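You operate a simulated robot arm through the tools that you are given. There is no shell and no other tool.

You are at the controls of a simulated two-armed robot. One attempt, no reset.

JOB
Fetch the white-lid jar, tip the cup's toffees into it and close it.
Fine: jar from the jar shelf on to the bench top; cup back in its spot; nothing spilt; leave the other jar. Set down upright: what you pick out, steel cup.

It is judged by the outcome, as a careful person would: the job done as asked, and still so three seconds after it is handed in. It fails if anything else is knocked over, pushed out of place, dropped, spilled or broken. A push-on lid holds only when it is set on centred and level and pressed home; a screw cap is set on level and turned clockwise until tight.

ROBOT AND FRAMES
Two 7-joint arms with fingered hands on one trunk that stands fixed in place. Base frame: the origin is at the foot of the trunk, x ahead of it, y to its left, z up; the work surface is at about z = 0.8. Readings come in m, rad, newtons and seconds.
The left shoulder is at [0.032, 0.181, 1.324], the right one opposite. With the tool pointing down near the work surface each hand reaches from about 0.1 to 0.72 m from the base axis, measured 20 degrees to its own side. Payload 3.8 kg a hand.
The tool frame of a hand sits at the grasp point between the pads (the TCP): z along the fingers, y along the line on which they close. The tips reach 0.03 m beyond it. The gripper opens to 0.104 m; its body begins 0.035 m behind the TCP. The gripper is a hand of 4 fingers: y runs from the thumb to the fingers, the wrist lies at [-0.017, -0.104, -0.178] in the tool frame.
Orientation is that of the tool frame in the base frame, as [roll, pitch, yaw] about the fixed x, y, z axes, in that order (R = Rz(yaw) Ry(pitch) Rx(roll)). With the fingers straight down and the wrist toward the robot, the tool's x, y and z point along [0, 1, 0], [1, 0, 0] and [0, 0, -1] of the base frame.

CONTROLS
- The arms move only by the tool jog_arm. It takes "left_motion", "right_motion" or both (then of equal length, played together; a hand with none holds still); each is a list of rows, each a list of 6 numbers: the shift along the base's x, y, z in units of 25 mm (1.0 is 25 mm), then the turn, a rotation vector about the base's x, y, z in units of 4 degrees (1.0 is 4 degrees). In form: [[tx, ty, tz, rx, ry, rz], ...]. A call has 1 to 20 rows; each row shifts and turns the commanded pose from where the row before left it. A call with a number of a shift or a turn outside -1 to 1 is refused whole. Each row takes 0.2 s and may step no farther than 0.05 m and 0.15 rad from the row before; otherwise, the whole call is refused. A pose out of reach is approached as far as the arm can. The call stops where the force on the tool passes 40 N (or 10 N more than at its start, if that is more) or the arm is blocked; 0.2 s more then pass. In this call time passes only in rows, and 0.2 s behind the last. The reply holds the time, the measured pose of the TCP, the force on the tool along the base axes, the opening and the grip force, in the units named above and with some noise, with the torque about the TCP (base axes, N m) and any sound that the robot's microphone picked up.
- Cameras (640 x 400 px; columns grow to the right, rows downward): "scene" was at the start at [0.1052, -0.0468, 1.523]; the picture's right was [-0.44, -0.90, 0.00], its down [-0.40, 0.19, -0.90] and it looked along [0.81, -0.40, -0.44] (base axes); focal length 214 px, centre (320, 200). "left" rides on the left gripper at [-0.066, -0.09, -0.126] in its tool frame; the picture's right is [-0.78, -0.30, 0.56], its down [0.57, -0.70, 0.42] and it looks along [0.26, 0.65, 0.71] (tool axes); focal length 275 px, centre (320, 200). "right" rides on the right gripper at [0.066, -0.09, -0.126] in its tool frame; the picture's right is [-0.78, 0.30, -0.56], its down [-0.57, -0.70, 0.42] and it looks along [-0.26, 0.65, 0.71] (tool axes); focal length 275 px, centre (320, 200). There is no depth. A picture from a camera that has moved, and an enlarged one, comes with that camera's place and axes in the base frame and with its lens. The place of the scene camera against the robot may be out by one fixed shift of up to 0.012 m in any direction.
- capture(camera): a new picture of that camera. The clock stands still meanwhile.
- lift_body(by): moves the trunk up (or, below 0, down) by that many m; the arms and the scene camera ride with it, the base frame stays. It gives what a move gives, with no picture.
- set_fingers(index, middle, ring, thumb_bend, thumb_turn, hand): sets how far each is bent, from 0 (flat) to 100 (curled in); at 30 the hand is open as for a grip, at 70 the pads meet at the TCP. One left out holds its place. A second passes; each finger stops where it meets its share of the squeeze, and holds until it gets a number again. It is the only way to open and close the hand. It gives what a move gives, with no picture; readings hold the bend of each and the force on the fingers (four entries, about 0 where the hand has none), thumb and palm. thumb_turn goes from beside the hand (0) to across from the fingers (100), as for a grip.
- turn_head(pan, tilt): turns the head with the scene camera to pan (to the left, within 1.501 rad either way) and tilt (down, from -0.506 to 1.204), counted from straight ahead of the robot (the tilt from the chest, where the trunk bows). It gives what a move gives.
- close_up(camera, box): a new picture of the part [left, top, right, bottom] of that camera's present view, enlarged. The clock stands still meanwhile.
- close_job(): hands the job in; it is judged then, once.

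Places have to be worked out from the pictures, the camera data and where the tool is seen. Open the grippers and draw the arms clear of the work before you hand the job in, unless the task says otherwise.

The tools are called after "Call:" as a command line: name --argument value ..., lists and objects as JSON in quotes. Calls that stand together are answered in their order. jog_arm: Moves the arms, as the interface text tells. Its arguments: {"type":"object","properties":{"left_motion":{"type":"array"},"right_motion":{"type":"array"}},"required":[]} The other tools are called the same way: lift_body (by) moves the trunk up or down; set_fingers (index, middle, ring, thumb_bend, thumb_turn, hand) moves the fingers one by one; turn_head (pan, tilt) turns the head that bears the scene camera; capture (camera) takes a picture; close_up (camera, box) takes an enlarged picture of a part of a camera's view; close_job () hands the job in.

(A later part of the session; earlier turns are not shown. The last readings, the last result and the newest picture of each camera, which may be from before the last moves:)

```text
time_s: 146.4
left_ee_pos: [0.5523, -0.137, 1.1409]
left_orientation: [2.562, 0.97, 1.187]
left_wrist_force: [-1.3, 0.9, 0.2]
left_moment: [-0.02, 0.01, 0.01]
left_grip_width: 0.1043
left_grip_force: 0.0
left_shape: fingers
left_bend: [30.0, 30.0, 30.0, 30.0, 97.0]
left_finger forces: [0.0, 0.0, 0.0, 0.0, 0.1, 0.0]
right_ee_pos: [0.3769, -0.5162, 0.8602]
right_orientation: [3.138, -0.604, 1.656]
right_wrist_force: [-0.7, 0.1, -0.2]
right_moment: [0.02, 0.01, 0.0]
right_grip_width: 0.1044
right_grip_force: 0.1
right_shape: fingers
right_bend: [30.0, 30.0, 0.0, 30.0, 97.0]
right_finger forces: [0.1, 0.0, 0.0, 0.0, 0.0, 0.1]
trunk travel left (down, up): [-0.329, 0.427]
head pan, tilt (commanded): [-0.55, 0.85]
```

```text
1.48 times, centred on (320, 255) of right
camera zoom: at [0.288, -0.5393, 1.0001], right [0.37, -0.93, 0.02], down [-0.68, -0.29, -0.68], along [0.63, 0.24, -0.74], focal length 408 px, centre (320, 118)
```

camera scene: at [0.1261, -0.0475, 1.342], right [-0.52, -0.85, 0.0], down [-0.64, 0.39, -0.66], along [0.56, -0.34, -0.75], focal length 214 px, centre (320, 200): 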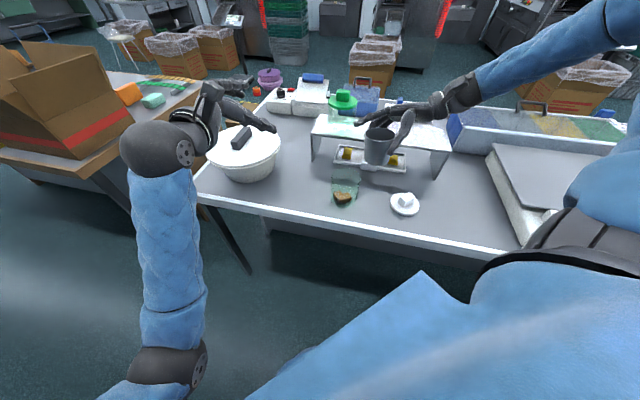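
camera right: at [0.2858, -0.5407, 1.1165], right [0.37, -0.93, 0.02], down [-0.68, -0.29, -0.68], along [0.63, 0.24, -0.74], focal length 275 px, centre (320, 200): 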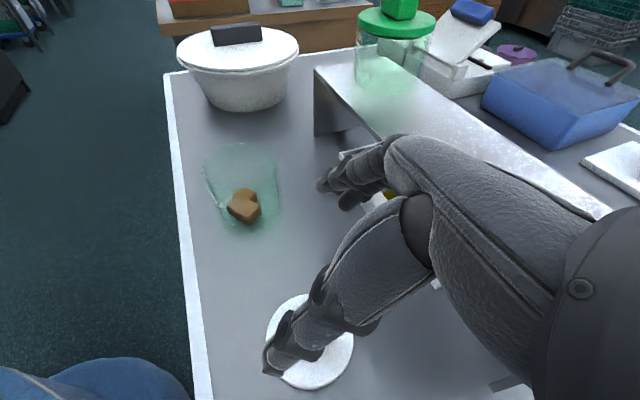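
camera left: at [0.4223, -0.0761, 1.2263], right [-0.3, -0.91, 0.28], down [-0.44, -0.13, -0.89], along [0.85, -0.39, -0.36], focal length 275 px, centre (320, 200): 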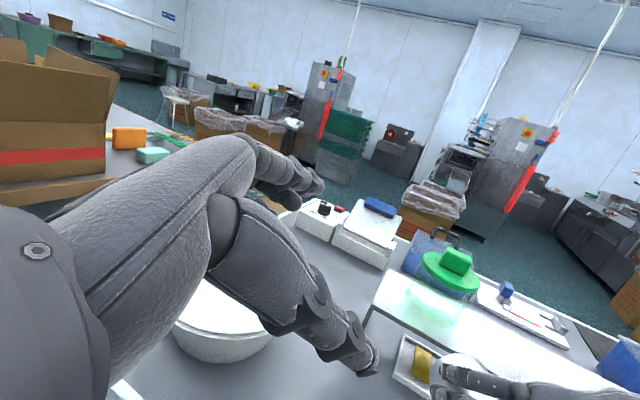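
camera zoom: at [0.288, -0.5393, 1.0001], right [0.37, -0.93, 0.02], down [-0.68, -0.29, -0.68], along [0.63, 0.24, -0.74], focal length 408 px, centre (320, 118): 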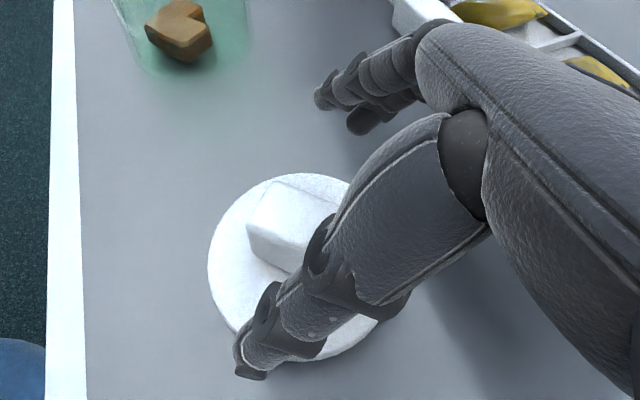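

I'll lower the last 4 mm and close index, middle and thumb toward the knob.

Call:
jog_arm --right_motion '[[-0.04, 0, -0.14, 0, 0, 0]]'

Call:
set_fingers --hand "right" --index 56 --middle 56 --thumb_bend 54

Call:
set_fingers --hand "right" --index 68 --middle 68 --thumb_bend 66

Call:
close_up --camera "scene" --box '[380, 150, 460, 230]'

Call:
close_up --camera "right" --box '[230, 120, 410, 390]'

```text
time_s: 146.8
left_ee_pos: [0.5527, -0.1366, 1.1418]
left_orientation: [2.56, 0.969, 1.185]
left_wrist_force: [-0.4, 0.6, 0.1]
left_moment: [-0.04, 0.0, -0.01]
left_grip_width: 0.1041
left_grip_force: 0.0
left_shape: fingers
left_bend: [30.0, 30.0, 30.0, 30.0, 97.0]
left_finger forces: [0.0, 0.1, 0.1, 0.0, 0.1, 0.1]
right_ee_pos: [0.3757, -0.5156, 0.856]
right_orientation: [3.14, -0.604, 1.653]
right_wrist_force: [-0.4, 0.6, -0.1]
right_moment: [-0.01, 0.0, -0.04]
right_grip_width: 0.1044
right_grip_force: 0.1
right_shape: fingers
right_bend: [30.0, 30.0, 0.0, 30.0, 97.0]
right_finger forces: [0.0, 0.1, 0.1, 0.1, 0.0, 0.1]
trunk travel left (down, up): [-0.329, 0.427]
head pan, tilt (commanded): [-0.55, 0.85]
```

```text
time_s: 147.8
left_ee_pos: [0.5531, -0.1379, 1.1416]
left_orientation: [2.563, 0.969, 1.189]
left_wrist_force: [0.7, -0.2, 1.1]
left_moment: [0.01, 0.0, 0.0]
left_grip_width: 0.1044
left_grip_force: 0.0
left_shape: fingers
left_bend: [30.0, 30.0, 30.0, 30.0, 97.0]
left_finger forces: [0.0, 0.0, 0.1, 0.0, 0.0, 0.0]
right_ee_pos: [0.3758, -0.5168, 0.857]
right_orientation: [3.141, -0.604, 1.655]
right_wrist_force: [0.0, -0.1, -0.3]
right_moment: [0.0, 0.01, 0.0]
right_grip_width: 0.0417
right_grip_force: 0.2
right_shape: fingers
right_bend: [56.0, 56.0, 0.0, 54.0, 97.0]
right_finger forces: [0.1, 0.0, 0.1, 0.0, 0.1, 0.1]
trunk travel left (down, up): [-0.329, 0.427]
head pan, tilt (commanded): [-0.55, 0.85]
```

```text
time_s: 148.8
left_ee_pos: [0.5514, -0.1368, 1.1412]
left_orientation: [2.564, 0.97, 1.189]
left_wrist_force: [0.6, -0.5, -0.4]
left_moment: [-0.01, -0.04, -0.03]
left_grip_width: 0.1043
left_grip_force: 0.1
left_shape: fingers
left_bend: [30.0, 30.0, 30.0, 30.0, 97.0]
left_finger forces: [0.0, 0.0, 0.0, 0.1, 0.0, 0.0]
right_ee_pos: [0.3755, -0.5166, 0.8553]
right_orientation: [3.138, -0.604, 1.653]
right_wrist_force: [0.0, -0.1, 0.2]
right_moment: [0.0, 0.0, -0.03]
right_grip_width: 0.0263
right_grip_force: 6.8
right_shape: fingers
right_bend: [63.0, 65.0, 0.0, 60.0, 97.0]
right_finger forces: [3.9, 2.8, 0.0, 0.0, 6.6, 0.0]
trunk travel left (down, up): [-0.329, 0.427]
head pan, tilt (commanded): [-0.55, 0.85]
```

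```text
5.00 times, centred on (420, 190) of scene
camera zoom: at [0.1263, -0.0473, 1.342], right [-0.52, -0.85, 0.0], down [-0.64, 0.39, -0.66], along [0.56, -0.34, -0.75], focal length 1072 px, centre (-180, 250)
```

zoom: 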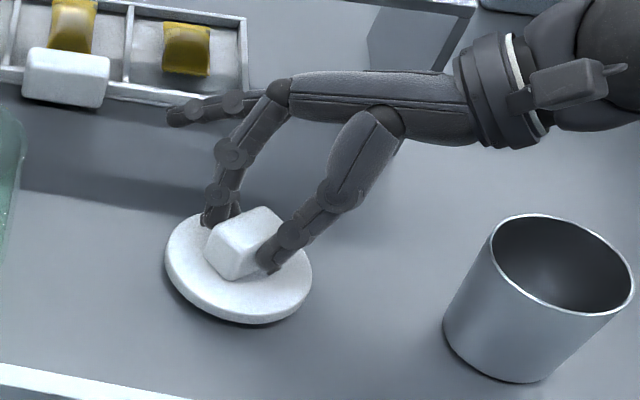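

```text
1.48 times, centred on (320, 255) of right
camera zoom: at [0.2868, -0.5391, 0.9969], right [0.37, -0.93, 0.02], down [-0.68, -0.29, -0.68], along [0.63, 0.24, -0.74], focal length 408 px, centre (320, 118)
```

zoom: 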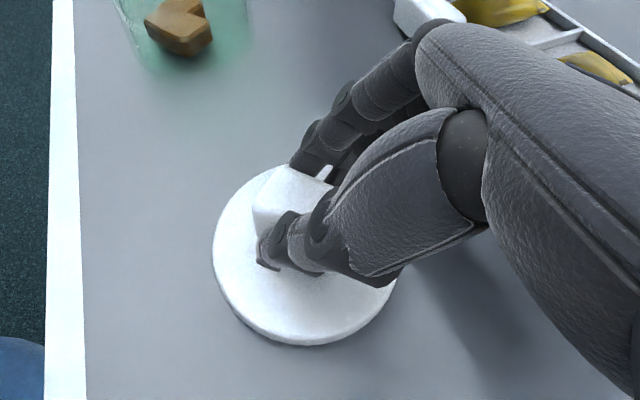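

The knob is held at about 7 N, enough for the light lid and gentle enough not to tilt it. I'll lift it a little and check it is level.

Call:
jog_arm --right_motion '[[0, 0, 0.2, 0, 0, 0], [0, 0, 0.5, 0, 0, 0], [0, 0, 0.7, 0, 0, 0], [0, 0, 0.8, 0, 0, 0]]'

Call:
close_up --camera "scene" --box '[370, 120, 470, 210]'

Call:
capture --camera "right"

```text
time_s: 149.8
left_ee_pos: [0.5516, -0.1368, 1.1401]
left_orientation: [2.564, 0.97, 1.188]
left_wrist_force: [0.2, 0.8, 0.3]
left_moment: [-0.01, 0.02, 0.03]
left_grip_width: 0.1044
left_grip_force: 0.0
left_shape: fingers
left_bend: [30.0, 30.0, 30.0, 30.0, 97.0]
left_finger forces: [0.0, 0.0, 0.0, 0.0, 0.0, 0.0]
right_ee_pos: [0.3768, -0.5144, 0.9127]
right_orientation: [3.138, -0.602, 1.655]
right_wrist_force: [-0.6, -1.1, 0.2]
right_moment: [-0.01, 0.0, -0.01]
right_grip_width: 0.0262
right_grip_force: 6.7
right_shape: fingers
right_bend: [63.0, 65.0, 0.0, 60.0, 97.0]
right_finger forces: [4.0, 2.6, 0.0, 0.1, 6.7, 0.1]
trunk travel left (down, up): [-0.329, 0.427]
head pan, tilt (commanded): [-0.55, 0.85]
```

```text
4.44 times, centred on (420, 165) of scene
camera zoom: at [0.1262, -0.0469, 1.342], right [-0.52, -0.85, 0.0], down [-0.64, 0.39, -0.66], along [0.56, -0.34, -0.75], focal length 953 px, centre (-124, 356)
```

zoom: 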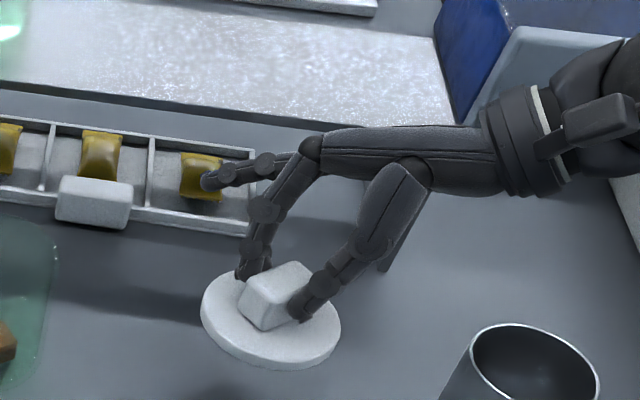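

```text
taken
camera right: at [0.2863, -0.5374, 1.0525], right [0.37, -0.93, 0.02], down [-0.68, -0.29, -0.68], along [0.63, 0.24, -0.74], focal length 275 px, centre (320, 200)
```

right: 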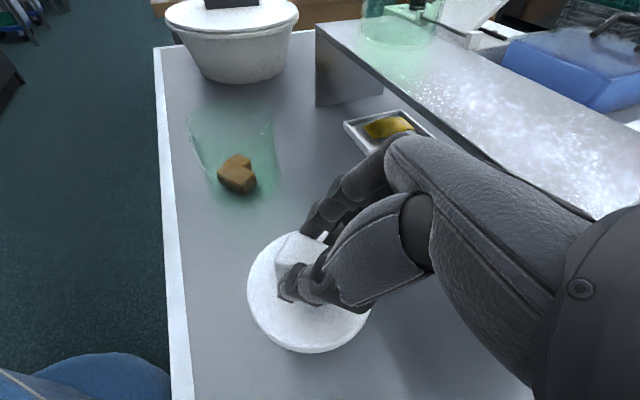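

The lid is up. I'll zoom in closely to judge whether it hangs level.

Call:
close_up --camera "scene" --box '[400, 170, 450, 210]'

Call:
close_up --camera "right" --box '[230, 210, 390, 370]'

```text
10.00 times, centred on (425, 190) of scene
camera zoom: at [0.1262, -0.0469, 1.342], right [-0.52, -0.85, 0.0], down [-0.64, 0.39, -0.66], along [0.56, -0.34, -0.75], focal length 2145 px, centre (-730, 300)
```

zoom: 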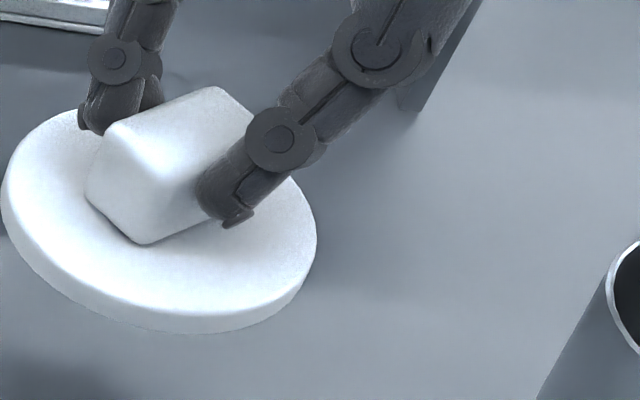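

```text
2.50 times, centred on (310, 290) of right
camera zoom: at [0.2863, -0.5374, 1.0525], right [0.37, -0.93, 0.02], down [-0.68, -0.29, -0.68], along [0.63, 0.24, -0.74], focal length 688 px, centre (345, -25)
```

zoom: 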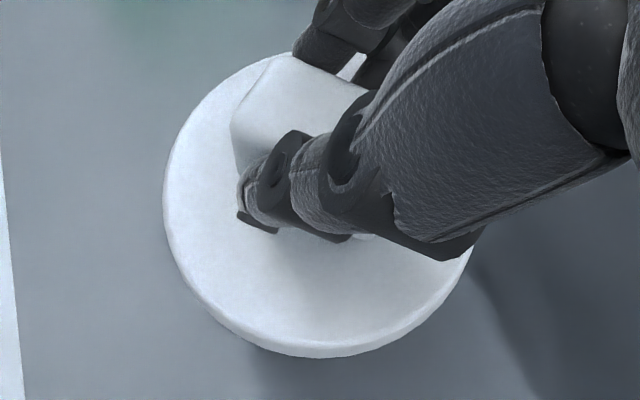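

Comparing with a projected level disc, the lid is level to about 2°. I'll carry it up and over the jar.

Call:
jog_arm --right_motion '[[0, 0, 0.9, 0, 0, 0], [0, 0, 0.9, 0, 0, 0], [0.2, 0.2, 0.9, 0, 0, 0], [0.5, 0.6, 0.6, 0, 0, 0], [0.6, 0.7, 0, 0, 0, 0], [0.6, 0.7, 0, 0, 0, 0], [0.6, 0.7, 0, 0, 0, 0], [0.6, 0.7, 0, 0, 0, 0], [0.6, 0.8, 0, 0, 0, 0], [0.6, 0.8, 0, 0, 0, 0], [0.4, 0.5, 0, 0, 0, 0]]'

Call:
close_up --camera "scene" --box '[310, 110, 410, 210]'

Call:
capture --camera "right"

```text
time_s: 152.2
left_ee_pos: [0.5518, -0.1365, 1.1412]
left_orientation: [2.565, 0.969, 1.191]
left_wrist_force: [0.1, 0.5, 0.2]
left_moment: [0.0, 0.03, -0.01]
left_grip_width: 0.1044
left_grip_force: 0.0
left_shape: fingers
left_bend: [30.0, 30.0, 30.0, 30.0, 97.0]
left_finger forces: [0.0, 0.1, 0.0, 0.0, 0.0, 0.0]
right_ee_pos: [0.4922, -0.3757, 0.9938]
right_orientation: [3.141, -0.603, 1.652]
right_wrist_force: [-0.8, 1.2, -0.3]
right_moment: [0.0, 0.01, 0.04]
right_grip_width: 0.026
right_grip_force: 6.4
right_shape: fingers
right_bend: [63.0, 65.0, 0.0, 60.0, 97.0]
right_finger forces: [3.9, 2.7, 0.0, 0.0, 6.7, 0.0]
trunk travel left (down, up): [-0.329, 0.427]
head pan, tilt (commanded): [-0.55, 0.85]
```

```text
4.00 times, centred on (360, 160) of scene
camera zoom: at [0.1266, -0.047, 1.342], right [-0.52, -0.85, 0.0], down [-0.64, 0.39, -0.66], along [0.56, -0.34, -0.75], focal length 858 px, centre (160, 360)
```

zoom: 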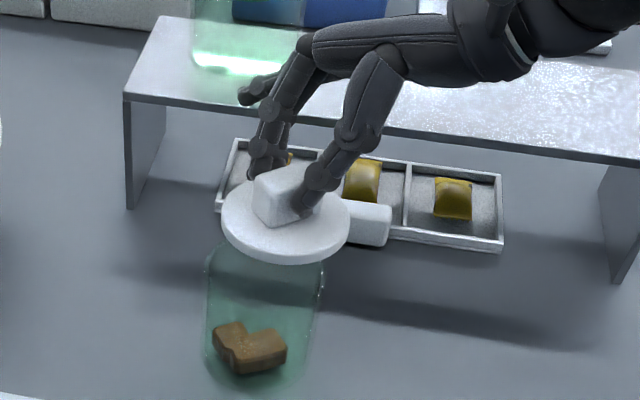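

```text
taken
camera right: at [0.4028, -0.3981, 1.134], right [0.37, -0.93, 0.02], down [-0.68, -0.29, -0.68], along [0.63, 0.24, -0.74], focal length 275 px, centre (320, 200)
```

right: 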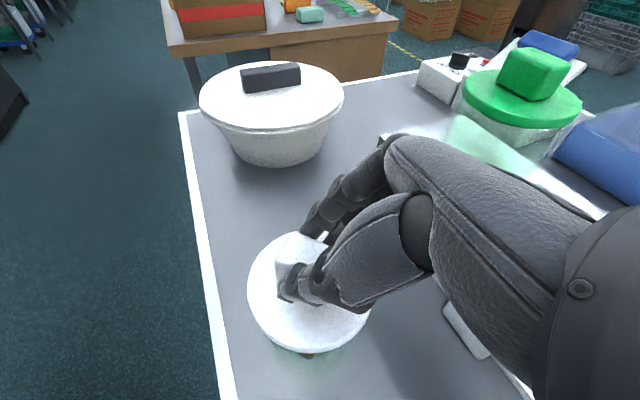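

The lid is about 5 cm above the mouth and a few millimetres short of centre. I'll lower it to about 1.5 cm above the rim with a first correction, then measure both outlines closely.

Call:
jog_arm --right_motion '[[0.07, 0.05, -0.4, 0, 0, 0], [0.07, 0.05, -0.4, 0, 0, 0], [0.06, 0.06, -0.3, 0, 0, 0]]'

Call:
close_up --camera "scene" --box '[322, 150, 372, 190]'

Call:
close_up --camera "right" --box '[230, 220, 390, 380]'

```text
time_s: 153.0
left_ee_pos: [0.5529, -0.1377, 1.1423]
left_orientation: [2.567, 0.968, 1.193]
left_wrist_force: [0.3, 0.5, -0.7]
left_moment: [0.02, -0.01, 0.02]
left_grip_width: 0.1039
left_grip_force: 0.0
left_shape: fingers
left_bend: [30.0, 30.0, 30.0, 30.0, 97.0]
left_finger forces: [0.0, 0.0, 0.1, 0.0, 0.0, 0.0]
right_ee_pos: [0.4984, -0.3705, 0.9673]
right_orientation: [3.141, -0.605, 1.653]
right_wrist_force: [0.8, 0.7, -0.5]
right_moment: [-0.01, -0.01, -0.03]
right_grip_width: 0.026
right_grip_force: 6.7
right_shape: fingers
right_bend: [63.0, 65.0, 0.0, 60.0, 97.0]
right_finger forces: [3.9, 2.7, 0.0, 0.0, 6.4, 0.0]
trunk travel left (down, up): [-0.329, 0.427]
head pan, tilt (commanded): [-0.55, 0.85]
```

```text
10.00 times, centred on (347, 170) of scene
camera zoom: at [0.1265, -0.0473, 1.342], right [-0.52, -0.85, 0.0], down [-0.64, 0.39, -0.66], along [0.56, -0.34, -0.75], focal length 2145 px, centre (50, 500)
```

zoom: 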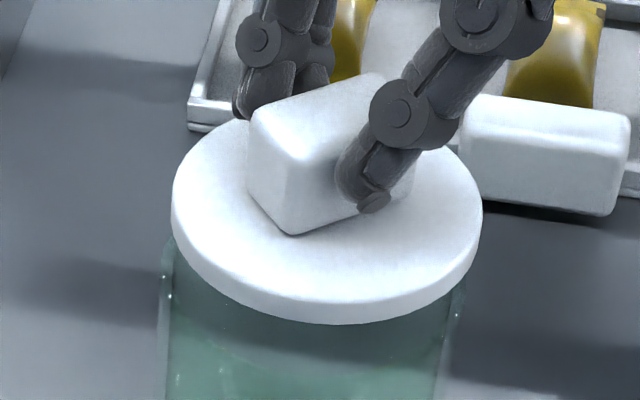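

```text
2.50 times, centred on (310, 300) of right
camera zoom: at [0.4092, -0.3934, 1.1077], right [0.37, -0.93, 0.02], down [-0.68, -0.29, -0.68], along [0.63, 0.24, -0.74], focal length 688 px, centre (345, -50)
```

zoom: 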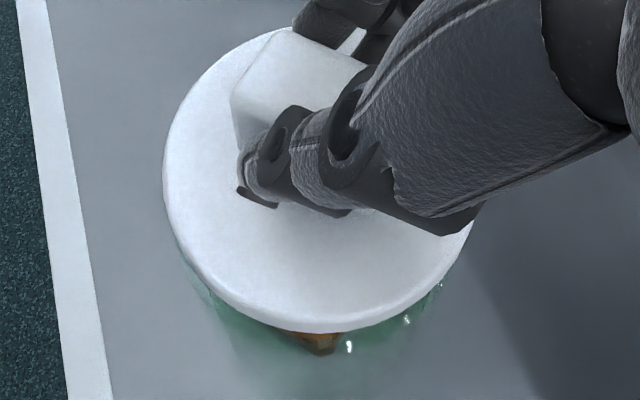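

Both views agree the lid is centred over the mouth to within about 2 mm, and level. I'll lower it in small steps until it touches.

Call:
jog_arm --right_motion '[[-0.02, 0.03, -0.2, 0, 0, 0], [0, 0, -0.15, 0, 0, 0], [0, 0, -0.1, 0, 0, 0]]'

Call:
close_up --camera "scene" --box '[322, 155, 372, 195]'

Call:
close_up --camera "right" --box '[230, 220, 390, 380]'

```text
time_s: 153.8
left_ee_pos: [0.5526, -0.137, 1.1411]
left_orientation: [2.566, 0.968, 1.192]
left_wrist_force: [-0.4, 0.5, -0.6]
left_moment: [0.0, 0.01, -0.01]
left_grip_width: 0.1044
left_grip_force: 0.0
left_shape: fingers
left_bend: [30.0, 30.0, 30.0, 30.0, 97.0]
left_finger forces: [0.0, 0.1, 0.1, 0.1, 0.0, 0.0]
right_ee_pos: [0.4966, -0.3689, 0.9545]
right_orientation: [3.14, -0.603, 1.655]
right_wrist_force: [-0.6, 0.1, -0.8]
right_moment: [-0.02, -0.01, -0.01]
right_grip_width: 0.0262
right_grip_force: 6.3
right_shape: fingers
right_bend: [63.0, 65.0, 0.0, 60.0, 97.0]
right_finger forces: [3.9, 2.6, 0.0, 0.0, 6.6, 0.0]
trunk travel left (down, up): [-0.329, 0.427]
head pan, tilt (commanded): [-0.55, 0.85]
```

```text
10.00 times, centred on (347, 175) of scene
camera zoom: at [0.1264, -0.0473, 1.342], right [-0.52, -0.85, 0.0], down [-0.64, 0.39, -0.66], along [0.56, -0.34, -0.75], focal length 2145 px, centre (50, 450)
```

zoom: 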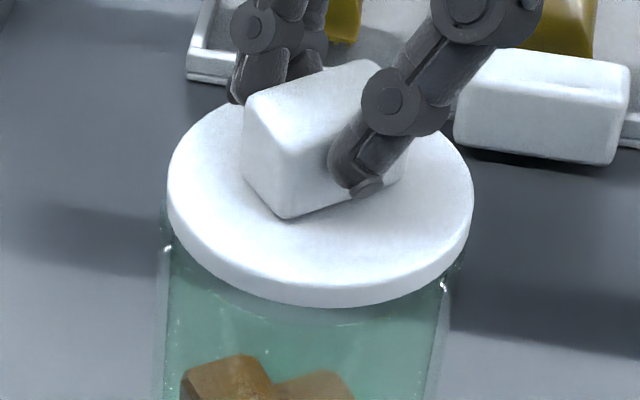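

```text
2.50 times, centred on (310, 300) of right
camera zoom: at [0.4087, -0.3922, 1.0958], right [0.37, -0.93, 0.02], down [-0.68, -0.29, -0.68], along [0.63, 0.24, -0.74], focal length 688 px, centre (345, -50)
```

zoom: 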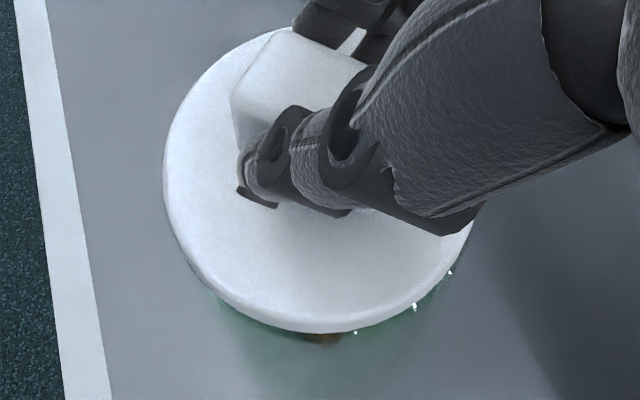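

The lid hovers just above the rim and stays centred. I'll continue down in 2 mm steps.

Call:
jog_arm --right_motion '[[0, 0, -0.08, 0, 0, 0], [0, 0, -0.08, 0, 0, 0]]'

```text
time_s: 154.4
left_ee_pos: [0.5529, -0.1368, 1.1421]
left_orientation: [2.565, 0.969, 1.191]
left_wrist_force: [-0.2, 0.6, -0.1]
left_moment: [0.0, 0.05, 0.01]
left_grip_width: 0.1044
left_grip_force: 0.0
left_shape: fingers
left_bend: [30.0, 30.0, 30.0, 30.0, 97.0]
left_finger forces: [0.0, 0.0, 0.1, 0.0, 0.0, 0.0]
right_ee_pos: [0.4976, -0.3673, 0.9511]
right_orientation: [3.14, -0.603, 1.653]
right_wrist_force: [0.2, 0.8, 0.2]
right_moment: [-0.01, 0.02, 0.0]
right_grip_width: 0.0264
right_grip_force: 6.6
right_shape: fingers
right_bend: [63.0, 65.0, 0.0, 60.0, 97.0]
right_finger forces: [3.9, 2.5, 0.1, 0.1, 6.4, 0.1]
trunk travel left (down, up): [-0.329, 0.427]
head pan, tilt (commanded): [-0.55, 0.85]
```

Call:
jog_arm --right_motion '[[0, 0, -0.08, 0, 0, 0], [0, 0, -0.06, 0, 0, 0]]'

Call:
close_up --camera "scene" --box '[322, 155, 372, 195]'

```text
time_s: 155.0
left_ee_pos: [0.5516, -0.137, 1.1398]
left_orientation: [2.565, 0.969, 1.189]
left_wrist_force: [-0.3, -0.7, 0.8]
left_moment: [-0.01, 0.02, 0.01]
left_grip_width: 0.1043
left_grip_force: 0.0
left_shape: fingers
left_bend: [30.0, 30.0, 30.0, 30.0, 97.0]
left_finger forces: [0.0, 0.0, 0.0, 0.0, 0.1, 0.1]
right_ee_pos: [0.4976, -0.3682, 0.9479]
right_orientation: [3.14, -0.603, 1.651]
right_wrist_force: [0.5, 1.0, -0.2]
right_moment: [-0.03, 0.01, 0.02]
right_grip_width: 0.0259
right_grip_force: 6.0
right_shape: fingers
right_bend: [63.0, 65.0, 0.0, 60.0, 97.0]
right_finger forces: [3.9, 2.7, 0.0, 0.1, 6.6, 0.0]
trunk travel left (down, up): [-0.329, 0.427]
head pan, tilt (commanded): [-0.55, 0.85]
```

```text
10.00 times, centred on (347, 175) of scene
camera zoom: at [0.1264, -0.0472, 1.342], right [-0.52, -0.85, 0.0], down [-0.64, 0.39, -0.66], along [0.56, -0.34, -0.75], focal length 2145 px, centre (50, 450)
```

zoom: 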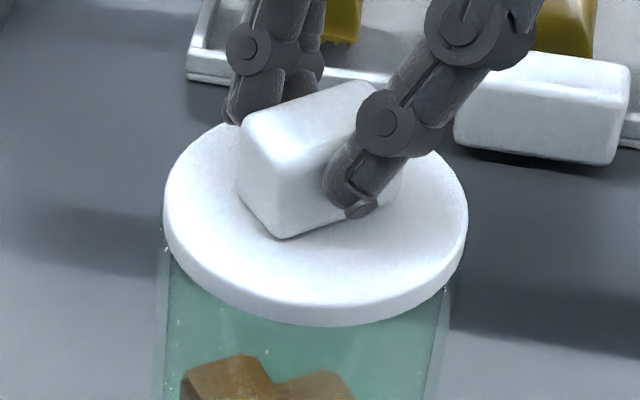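

Still no contact, and the lid edge almost meets the glass evenly. I'll continue in 2 mm steps.

Call:
jog_arm --right_motion '[[0, 0, -0.06, 0, 0, 0], [0, 0, -0.06, 0, 0, 0]]'

Call:
close_up --camera "scene" --box '[322, 155, 372, 195]'

Call:
close_up --camera "right" --box '[230, 220, 390, 380]'

```text
time_s: 155.6
left_ee_pos: [0.5529, -0.1373, 1.1404]
left_orientation: [2.565, 0.969, 1.191]
left_wrist_force: [0.1, 0.5, 0.2]
left_moment: [0.0, 0.0, -0.02]
left_grip_width: 0.1043
left_grip_force: 0.0
left_shape: fingers
left_bend: [30.0, 30.0, 30.0, 30.0, 97.0]
left_finger forces: [0.0, 0.0, 0.0, 0.0, 0.1, 0.0]
right_ee_pos: [0.4985, -0.3694, 0.9452]
right_orientation: [3.139, -0.604, 1.655]
right_wrist_force: [0.1, 0.1, -0.4]
right_moment: [-0.02, 0.0, -0.02]
right_grip_width: 0.026
right_grip_force: 6.9
right_shape: fingers
right_bend: [63.0, 65.0, 0.0, 60.0, 97.0]
right_finger forces: [3.9, 2.7, 0.0, 0.0, 6.7, 0.1]
trunk travel left (down, up): [-0.329, 0.427]
head pan, tilt (commanded): [-0.55, 0.85]
```

```text
10.00 times, centred on (347, 175) of scene
camera zoom: at [0.1263, -0.0472, 1.342], right [-0.52, -0.85, 0.0], down [-0.64, 0.39, -0.66], along [0.56, -0.34, -0.75], focal length 2145 px, centre (50, 450)
```

zoom: 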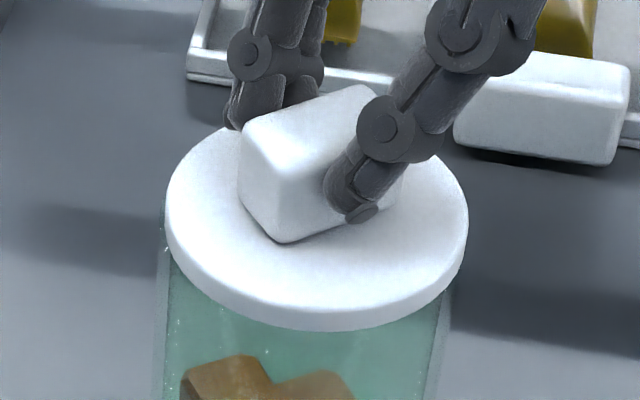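

```text
2.50 times, centred on (310, 300) of right
camera zoom: at [0.4089, -0.392, 1.0861], right [0.37, -0.93, 0.02], down [-0.68, -0.29, -0.68], along [0.63, 0.24, -0.74], focal length 688 px, centre (345, -50)
```

zoom: 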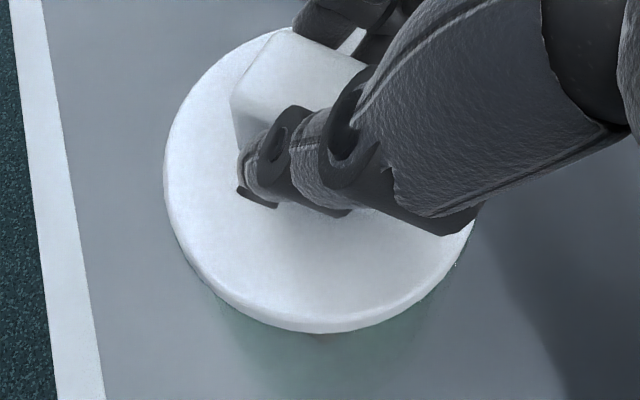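

No contact force yet; the lid's skirt may already be entering the mouth. I'll carry on down carefully.

Call:
jog_arm --right_motion '[[0, 0, -0.06, 0, 0, 0], [0, 0, -0.06, 0, 0, 0]]'

Call:
close_up --camera "scene" --box '[322, 155, 372, 195]'

```text
time_s: 156.2
left_ee_pos: [0.5517, -0.1362, 1.1417]
left_orientation: [2.563, 0.969, 1.188]
left_wrist_force: [-0.5, 0.8, -0.3]
left_moment: [0.02, 0.0, 0.01]
left_grip_width: 0.1043
left_grip_force: 0.0
left_shape: fingers
left_bend: [30.0, 30.0, 30.0, 30.0, 97.0]
left_finger forces: [0.0, 0.1, 0.0, 0.0, 0.1, 0.0]
right_ee_pos: [0.4993, -0.3684, 0.9433]
right_orientation: [3.135, -0.605, 1.656]
right_wrist_force: [1.2, -3.0, 11.3]
right_moment: [0.13, -0.03, 0.02]
right_grip_width: 0.0259
right_grip_force: 7.9
right_shape: fingers
right_bend: [63.0, 65.0, 0.0, 60.0, 96.0]
right_finger forces: [5.0, 3.9, 0.0, 0.0, 7.2, 0.0]
trunk travel left (down, up): [-0.329, 0.427]
head pan, tilt (commanded): [-0.55, 0.85]
heard: snap
```

```text
10.00 times, centred on (347, 175) of scene
camera zoom: at [0.1256, -0.0471, 1.3423], right [-0.52, -0.85, 0.0], down [-0.64, 0.39, -0.66], along [0.56, -0.34, -0.75], focal length 2145 px, centre (50, 450)
```

zoom: 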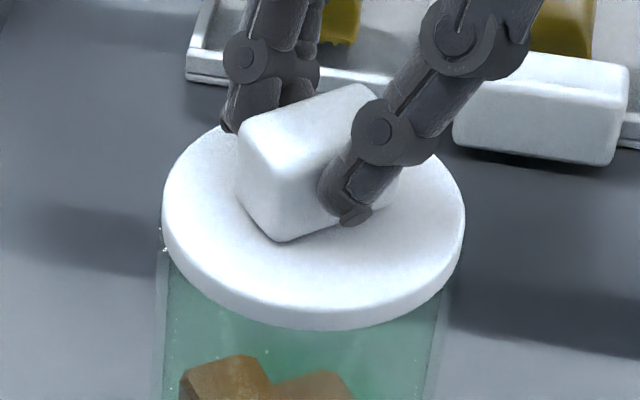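

A snap was heard at 11 N: the lid has clicked on. To be sure it is fully home I'll press a little harder while still centred.

Call:
jog_arm --right_motion '[[0, 0, -0.06, 0, 0, 0], [0, 0, -0.05, 0, 0, 0]]'

```text
time_s: 156.8
left_ee_pos: [0.551, -0.1368, 1.1417]
left_orientation: [2.565, 0.97, 1.191]
left_wrist_force: [0.9, 0.4, 0.2]
left_moment: [0.01, -0.04, 0.02]
left_grip_width: 0.1044
left_grip_force: 0.1
left_shape: fingers
left_bend: [30.0, 30.0, 30.0, 30.0, 97.0]
left_finger forces: [0.0, 0.1, 0.0, 0.0, 0.0, 0.0]
right_ee_pos: [0.4977, -0.3681, 0.9413]
right_orientation: [3.135, -0.603, 1.656]
right_wrist_force: [4.1, -2.2, 14.7]
right_moment: [0.2, -0.13, -0.1]
right_grip_width: 0.0258
right_grip_force: 9.1
right_shape: fingers
right_bend: [63.0, 65.0, 0.0, 61.0, 96.0]
right_finger forces: [6.4, 5.1, 0.0, 0.1, 6.4, 0.0]
trunk travel left (down, up): [-0.329, 0.427]
head pan, tilt (commanded): [-0.55, 0.85]
```

About 15 N with no further movement. I'll ease off, release the knob, and inspect how the lid sits.

Call:
jog_arm --right_motion '[[0, 0, 0.08, 0, 0, 0]]'

Call:
set_fingers --hand "right" --index 52 --middle 52 --thumb_bend 50

Call:
set_fingers --hand "right" --index 30 --middle 30 --thumb_bend 30

Call:
close_up --camera "scene" --box '[322, 155, 372, 195]'

Call:
close_up --camera "right" --box '[230, 220, 390, 380]'

```text
time_s: 157.2
left_ee_pos: [0.5511, -0.1366, 1.1408]
left_orientation: [2.564, 0.969, 1.189]
left_wrist_force: [1.2, 0.0, -0.4]
left_moment: [-0.03, 0.02, 0.01]
left_grip_width: 0.1043
left_grip_force: 0.0
left_shape: fingers
left_bend: [30.0, 30.0, 30.0, 30.0, 97.0]
left_finger forces: [0.0, 0.1, 0.0, 0.0, 0.1, 0.1]
right_ee_pos: [0.4986, -0.3677, 0.9424]
right_orientation: [3.138, -0.602, 1.656]
right_wrist_force: [4.9, -1.4, 11.0]
right_moment: [0.17, -0.17, -0.08]
right_grip_width: 0.0257
right_grip_force: 8.7
right_shape: fingers
right_bend: [62.0, 65.0, 0.0, 61.0, 96.0]
right_finger forces: [6.5, 5.2, 0.0, 0.1, 5.9, 0.0]
trunk travel left (down, up): [-0.329, 0.427]
head pan, tilt (commanded): [-0.55, 0.85]
```

```text
time_s: 158.2
left_ee_pos: [0.552, -0.138, 1.1418]
left_orientation: [2.564, 0.971, 1.188]
left_wrist_force: [0.4, -0.2, 0.5]
left_moment: [0.03, -0.01, 0.0]
left_grip_width: 0.1042
left_grip_force: 0.1
left_shape: fingers
left_bend: [30.0, 30.0, 30.0, 30.0, 97.0]
left_finger forces: [0.0, 0.0, 0.0, 0.0, 0.0, 0.0]
right_ee_pos: [0.4984, -0.3688, 0.9413]
right_orientation: [3.14, -0.604, 1.652]
right_wrist_force: [-1.8, -0.1, 3.8]
right_moment: [-0.01, -0.04, 0.01]
right_grip_width: 0.0506
right_grip_force: 1.5
right_shape: fingers
right_bend: [52.0, 54.0, 0.0, 50.0, 97.0]
right_finger forces: [0.0, 3.2, 0.0, 0.0, 0.0, 0.0]
trunk travel left (down, up): [-0.329, 0.427]
head pan, tilt (commanded): [-0.55, 0.85]
```

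```text
time_s: 159.2
left_ee_pos: [0.5527, -0.1374, 1.1407]
left_orientation: [2.566, 0.969, 1.191]
left_wrist_force: [0.3, -0.3, 0.7]
left_moment: [0.0, -0.03, 0.01]
left_grip_width: 0.1044
left_grip_force: 0.1
left_shape: fingers
left_bend: [30.0, 30.0, 30.0, 30.0, 97.0]
left_finger forces: [0.0, 0.0, 0.0, 0.1, 0.1, 0.0]
right_ee_pos: [0.4973, -0.3683, 0.9408]
right_orientation: [3.139, -0.604, 1.653]
right_wrist_force: [-0.4, 0.4, -0.5]
right_moment: [0.01, 0.01, 0.01]
right_grip_width: 0.1042
right_grip_force: 0.1
right_shape: fingers
right_bend: [30.0, 30.0, 0.0, 30.0, 97.0]
right_finger forces: [0.0, 0.0, 0.0, 0.0, 0.1, 0.0]
trunk travel left (down, up): [-0.329, 0.427]
head pan, tilt (commanded): [-0.55, 0.85]
```

```text
10.00 times, centred on (347, 175) of scene
camera zoom: at [0.1263, -0.0472, 1.342], right [-0.52, -0.85, 0.0], down [-0.64, 0.39, -0.66], along [0.56, -0.34, -0.75], focal length 2145 px, centre (50, 450)
```

zoom: 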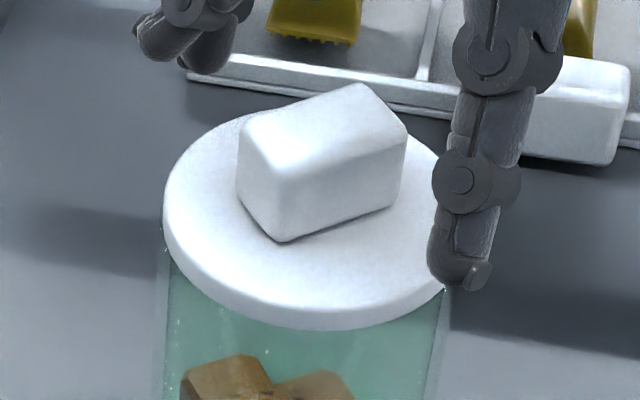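

```text
2.50 times, centred on (310, 300) of right
camera zoom: at [0.4087, -0.3916, 1.0824], right [0.37, -0.93, 0.02], down [-0.68, -0.29, -0.68], along [0.63, 0.24, -0.74], focal length 688 px, centre (345, -50)
```

zoom: 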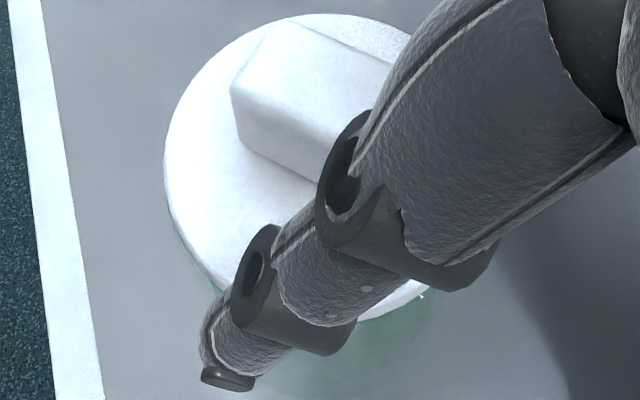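

The lid sits flat and centred on the jar. I'll raise the hand clear and inspect the seam from the hand camera.

Call:
jog_arm --right_motion '[[0, 0, 0.3, 0, 0, 0], [0, -0.1, 0.8, 0, 0, 0], [0, -0.2, 0.9, 0, 0, 0], [0, -0.3, 0.6, 0, 0, 0]]'

Call:
close_up --camera "scene" --box '[317, 150, 377, 210]'

Call:
capture --camera "right"

```text
time_s: 160.2
left_ee_pos: [0.5513, -0.1373, 1.1419]
left_orientation: [2.566, 0.971, 1.189]
left_wrist_force: [0.4, -0.9, 0.0]
left_moment: [0.02, -0.02, 0.03]
left_grip_width: 0.1043
left_grip_force: 0.1
left_shape: fingers
left_bend: [30.0, 30.0, 30.0, 30.0, 97.0]
left_finger forces: [0.0, 0.0, 0.0, 0.0, 0.1, 0.0]
right_ee_pos: [0.4968, -0.3827, 1.0065]
right_orientation: [3.14, -0.602, 1.653]
right_wrist_force: [-0.6, 0.0, 0.5]
right_moment: [0.01, -0.02, 0.0]
right_grip_width: 0.1044
right_grip_force: 0.2
right_shape: fingers
right_bend: [30.0, 30.0, 0.0, 30.0, 97.0]
right_finger forces: [0.0, 0.0, 0.1, 0.1, 0.0, 0.0]
trunk travel left (down, up): [-0.329, 0.427]
head pan, tilt (commanded): [-0.55, 0.85]
```

```text
6.67 times, centred on (347, 180) of scene
camera zoom: at [0.1261, -0.047, 1.342], right [-0.52, -0.85, 0.0], down [-0.64, 0.39, -0.66], along [0.56, -0.34, -0.75], focal length 1430 px, centre (140, 333)
```

zoom: 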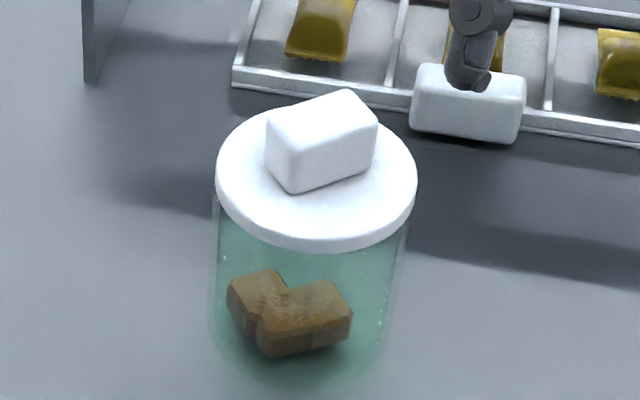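

```text
taken
camera right: at [0.408, -0.4062, 1.1471], right [0.37, -0.93, 0.02], down [-0.68, -0.29, -0.68], along [0.63, 0.24, -0.74], focal length 275 px, centre (320, 200)
```

right: 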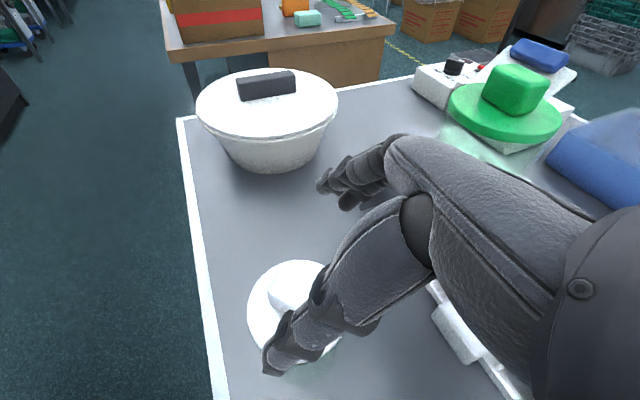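

The jar stands closed with the toffees inside. For certainty that the lid is fully home, I'll close the fingertips into a beak and press firmly on the centre of the knob.

Call:
set_fingers --hand "right" --index 74 --middle 74 --thumb_bend 74

Call:
jog_arm --right_motion '[[0, 0.3, -0.2, 0, 0, 0], [0, 0.3, -0.3, 0, 0, 0], [0, 0.25, -0.4, 0, 0, 0]]'

Call:
close_up --camera "scene" --box '[317, 130, 377, 190]'

Call:
close_up --camera "right" --box '[230, 170, 410, 350]'

```text
time_s: 161.2
left_ee_pos: [0.5526, -0.1366, 1.1406]
left_orientation: [2.561, 0.97, 1.188]
left_wrist_force: [-0.3, -0.1, -0.2]
left_moment: [0.02, 0.01, -0.01]
left_grip_width: 0.1042
left_grip_force: 0.0
left_shape: fingers
left_bend: [30.0, 30.0, 30.0, 30.0, 97.0]
left_finger forces: [0.0, 0.1, 0.0, 0.0, 0.0, 0.0]
right_ee_pos: [0.4979, -0.3842, 1.0054]
right_orientation: [3.138, -0.605, 1.655]
right_wrist_force: [0.1, 0.1, 0.0]
right_moment: [-0.01, -0.01, -0.05]
right_grip_width: 0.0001
right_grip_force: 0.0
right_shape: fingers
right_bend: [73.0, 74.0, 0.0, 72.0, 97.0]
right_finger forces: [0.0, 0.0, 0.1, 0.0, 0.0, 0.1]
trunk travel left (down, up): [-0.329, 0.427]
head pan, tilt (commanded): [-0.55, 0.85]
```

```text
time_s: 162.0
left_ee_pos: [0.5523, -0.1375, 1.1403]
left_orientation: [2.564, 0.97, 1.19]
left_wrist_force: [1.2, 0.1, -0.6]
left_moment: [0.01, -0.02, -0.02]
left_grip_width: 0.1043
left_grip_force: 0.1
left_shape: fingers
left_bend: [30.0, 30.0, 30.0, 30.0, 97.0]
left_finger forces: [0.0, 0.0, 0.0, 0.1, 0.0, 0.1]
right_ee_pos: [0.4975, -0.3626, 0.9835]
right_orientation: [3.139, -0.604, 1.654]
right_wrist_force: [-0.2, 0.5, 0.9]
right_moment: [-0.03, -0.02, -0.02]
right_grip_width: 0.0
right_grip_force: 0.0
right_shape: fingers
right_bend: [73.0, 74.0, 0.0, 72.0, 97.0]
right_finger forces: [0.0, 0.0, 0.0, 0.0, 0.0, 0.0]
trunk travel left (down, up): [-0.329, 0.427]
head pan, tilt (commanded): [-0.55, 0.85]
```

```text
6.67 times, centred on (347, 160) of scene
camera zoom: at [0.1265, -0.0473, 1.342], right [-0.52, -0.85, 0.0], down [-0.64, 0.39, -0.66], along [0.56, -0.34, -0.75], focal length 1430 px, centre (140, 467)
```

zoom: 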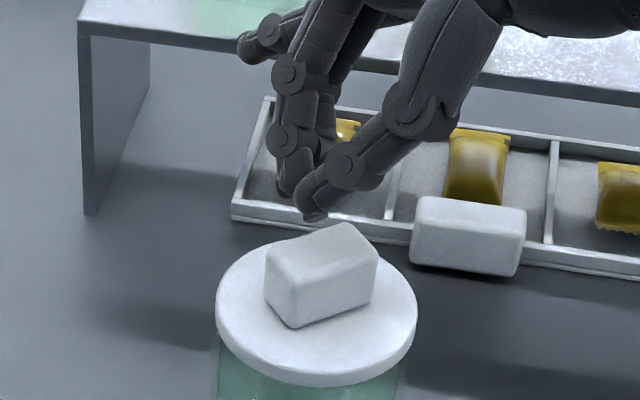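

```text
2.22 times, centred on (320, 260) of right
camera zoom: at [0.4086, -0.3858, 1.124], right [0.37, -0.93, 0.02], down [-0.68, -0.29, -0.68], along [0.63, 0.24, -0.74], focal length 612 px, centre (320, 67)
```

zoom: 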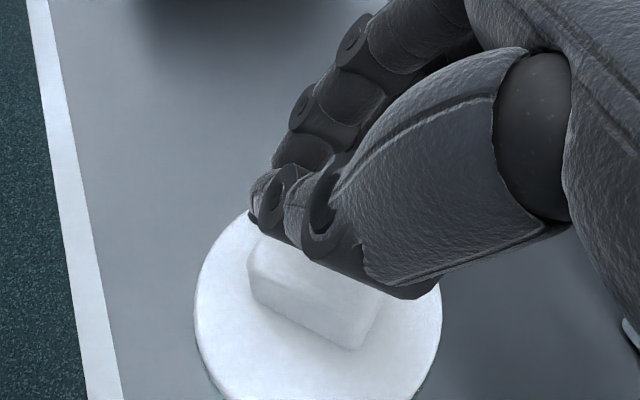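

The beak is over the knob's centre, about 3 cm above. I'll lower it gently until it touches and then press.

Call:
jog_arm --right_motion '[[0, 0, -0.4, 0, 0, 0], [0, 0, -0.3, 0, 0, 0], [0, 0, -0.15, 0, 0, 0]]'

Call:
close_up --camera "scene" --box '[317, 140, 377, 200]'

```text
time_s: 162.8
left_ee_pos: [0.552, -0.1368, 1.1414]
left_orientation: [2.563, 0.97, 1.188]
left_wrist_force: [0.0, 0.5, 0.4]
left_moment: [-0.01, 0.0, 0.02]
left_grip_width: 0.1042
left_grip_force: 0.1
left_shape: fingers
left_bend: [30.0, 30.0, 30.0, 30.0, 97.0]
left_finger forces: [0.0, 0.1, 0.1, 0.1, 0.0, 0.0]
right_ee_pos: [0.4968, -0.3611, 0.964]
right_orientation: [3.137, -0.604, 1.654]
right_wrist_force: [0.3, -0.1, 2.7]
right_moment: [0.0, -0.02, 0.01]
right_grip_width: 0.0
right_grip_force: 1.2
right_shape: fingers
right_bend: [73.0, 74.0, 0.0, 72.0, 97.0]
right_finger forces: [0.0, 2.3, 0.0, 0.0, 0.0, 0.0]
trunk travel left (down, up): [-0.329, 0.427]
head pan, tilt (commanded): [-0.55, 0.85]
```

```text
6.67 times, centred on (347, 170) of scene
camera zoom: at [0.1261, -0.047, 1.3421], right [-0.52, -0.85, 0.0], down [-0.64, 0.39, -0.66], along [0.56, -0.34, -0.75], focal length 1430 px, centre (140, 400)
```

zoom: 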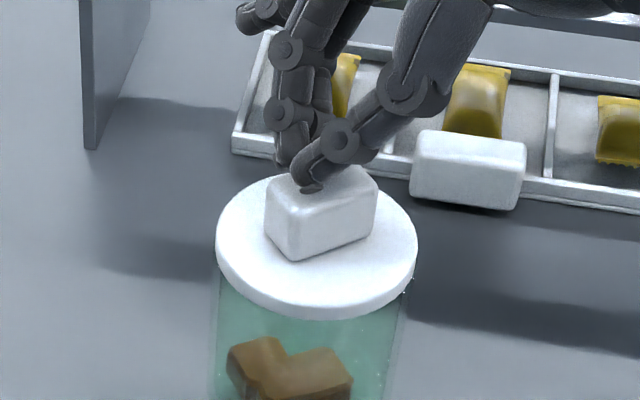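

The beak touched the knob slightly left of centre. I'll lift a little, shift 6 mm right, and press.

Call:
jog_arm --right_motion '[[0, 0, 0.2, 0, 0, 0], [-0.1, -0.25, 0, 0, 0, 0], [0, 0, -0.2, 0, 0, 0], [0, 0, -0.08, 0, 0, 0], [0, 0, -0.08, 0, 0, 0]]'

Call:
close_up --camera "scene" --box '[317, 140, 377, 200]'

```text
time_s: 164.0
left_ee_pos: [0.5516, -0.1361, 1.1415]
left_orientation: [2.561, 0.969, 1.187]
left_wrist_force: [-0.5, 0.5, -0.5]
left_moment: [-0.05, -0.03, 0.02]
left_grip_width: 0.1045
left_grip_force: 0.1
left_shape: fingers
left_bend: [30.0, 30.0, 30.0, 30.0, 97.0]
left_finger forces: [0.0, 0.0, 0.0, 0.0, 0.0, 0.0]
right_ee_pos: [0.4938, -0.3677, 0.9607]
right_orientation: [3.136, -0.605, 1.656]
right_wrist_force: [4.4, 1.2, 10.6]
right_moment: [-0.03, -0.08, 0.02]
right_grip_width: 0.0
right_grip_force: 5.5
right_shape: fingers
right_bend: [73.0, 75.0, 0.0, 72.0, 97.0]
right_finger forces: [0.1, 11.1, 0.0, 0.0, 0.1, 0.0]
trunk travel left (down, up): [-0.329, 0.427]
head pan, tilt (commanded): [-0.55, 0.85]
```

```text
6.67 times, centred on (347, 170) of scene
camera zoom: at [0.1259, -0.0464, 1.3422], right [-0.52, -0.85, 0.0], down [-0.64, 0.39, -0.66], along [0.56, -0.35, -0.75], focal length 1430 px, centre (140, 400)
```

zoom: 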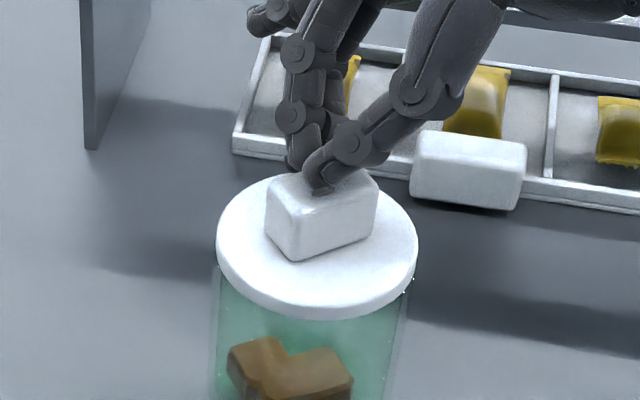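

Pressing with about 11 N and the jar stays put. I'll press a bit more, to about 20 N.

Call:
jog_arm --right_motion '[[0, 0, -0.08, 0, 0, 0], [0, 0, -0.08, 0, 0, 0]]'

Call:
close_up --camera "scene" --box '[317, 140, 377, 200]'

```text
time_s: 164.6
left_ee_pos: [0.5518, -0.1358, 1.1421]
left_orientation: [2.56, 0.971, 1.187]
left_wrist_force: [0.4, -0.7, -0.3]
left_moment: [0.02, -0.03, 0.01]
left_grip_width: 0.1044
left_grip_force: 0.0
left_shape: fingers
left_bend: [30.0, 30.0, 30.0, 30.0, 97.0]
left_finger forces: [0.0, 0.0, 0.0, 0.0, 0.0, 0.1]
right_ee_pos: [0.4962, -0.3662, 0.9596]
right_orientation: [3.132, -0.605, 1.66]
right_wrist_force: [7.8, 3.2, 25.7]
right_moment: [0.02, -0.17, 0.0]
right_grip_width: 0.0001
right_grip_force: 13.0
right_shape: fingers
right_bend: [73.0, 76.0, 0.0, 72.0, 97.0]
right_finger forces: [0.0, 25.0, 0.0, 0.0, 0.0, 0.1]
trunk travel left (down, up): [-0.329, 0.427]
head pan, tilt (commanded): [-0.55, 0.85]
```

```text
6.67 times, centred on (347, 170) of scene
camera zoom: at [0.1251, -0.0453, 1.3425], right [-0.52, -0.85, 0.0], down [-0.64, 0.39, -0.66], along [0.56, -0.35, -0.75], focal length 1430 px, centre (140, 400)
```

zoom: 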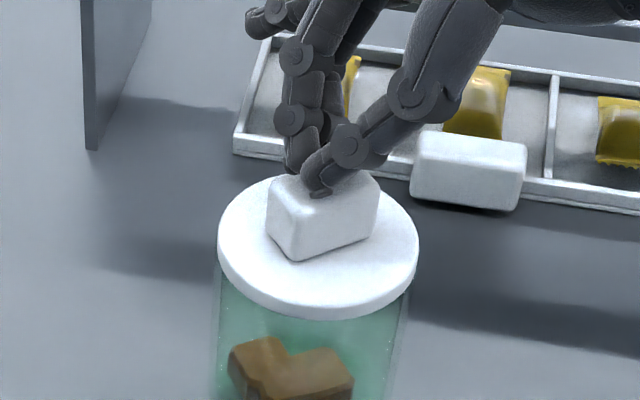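

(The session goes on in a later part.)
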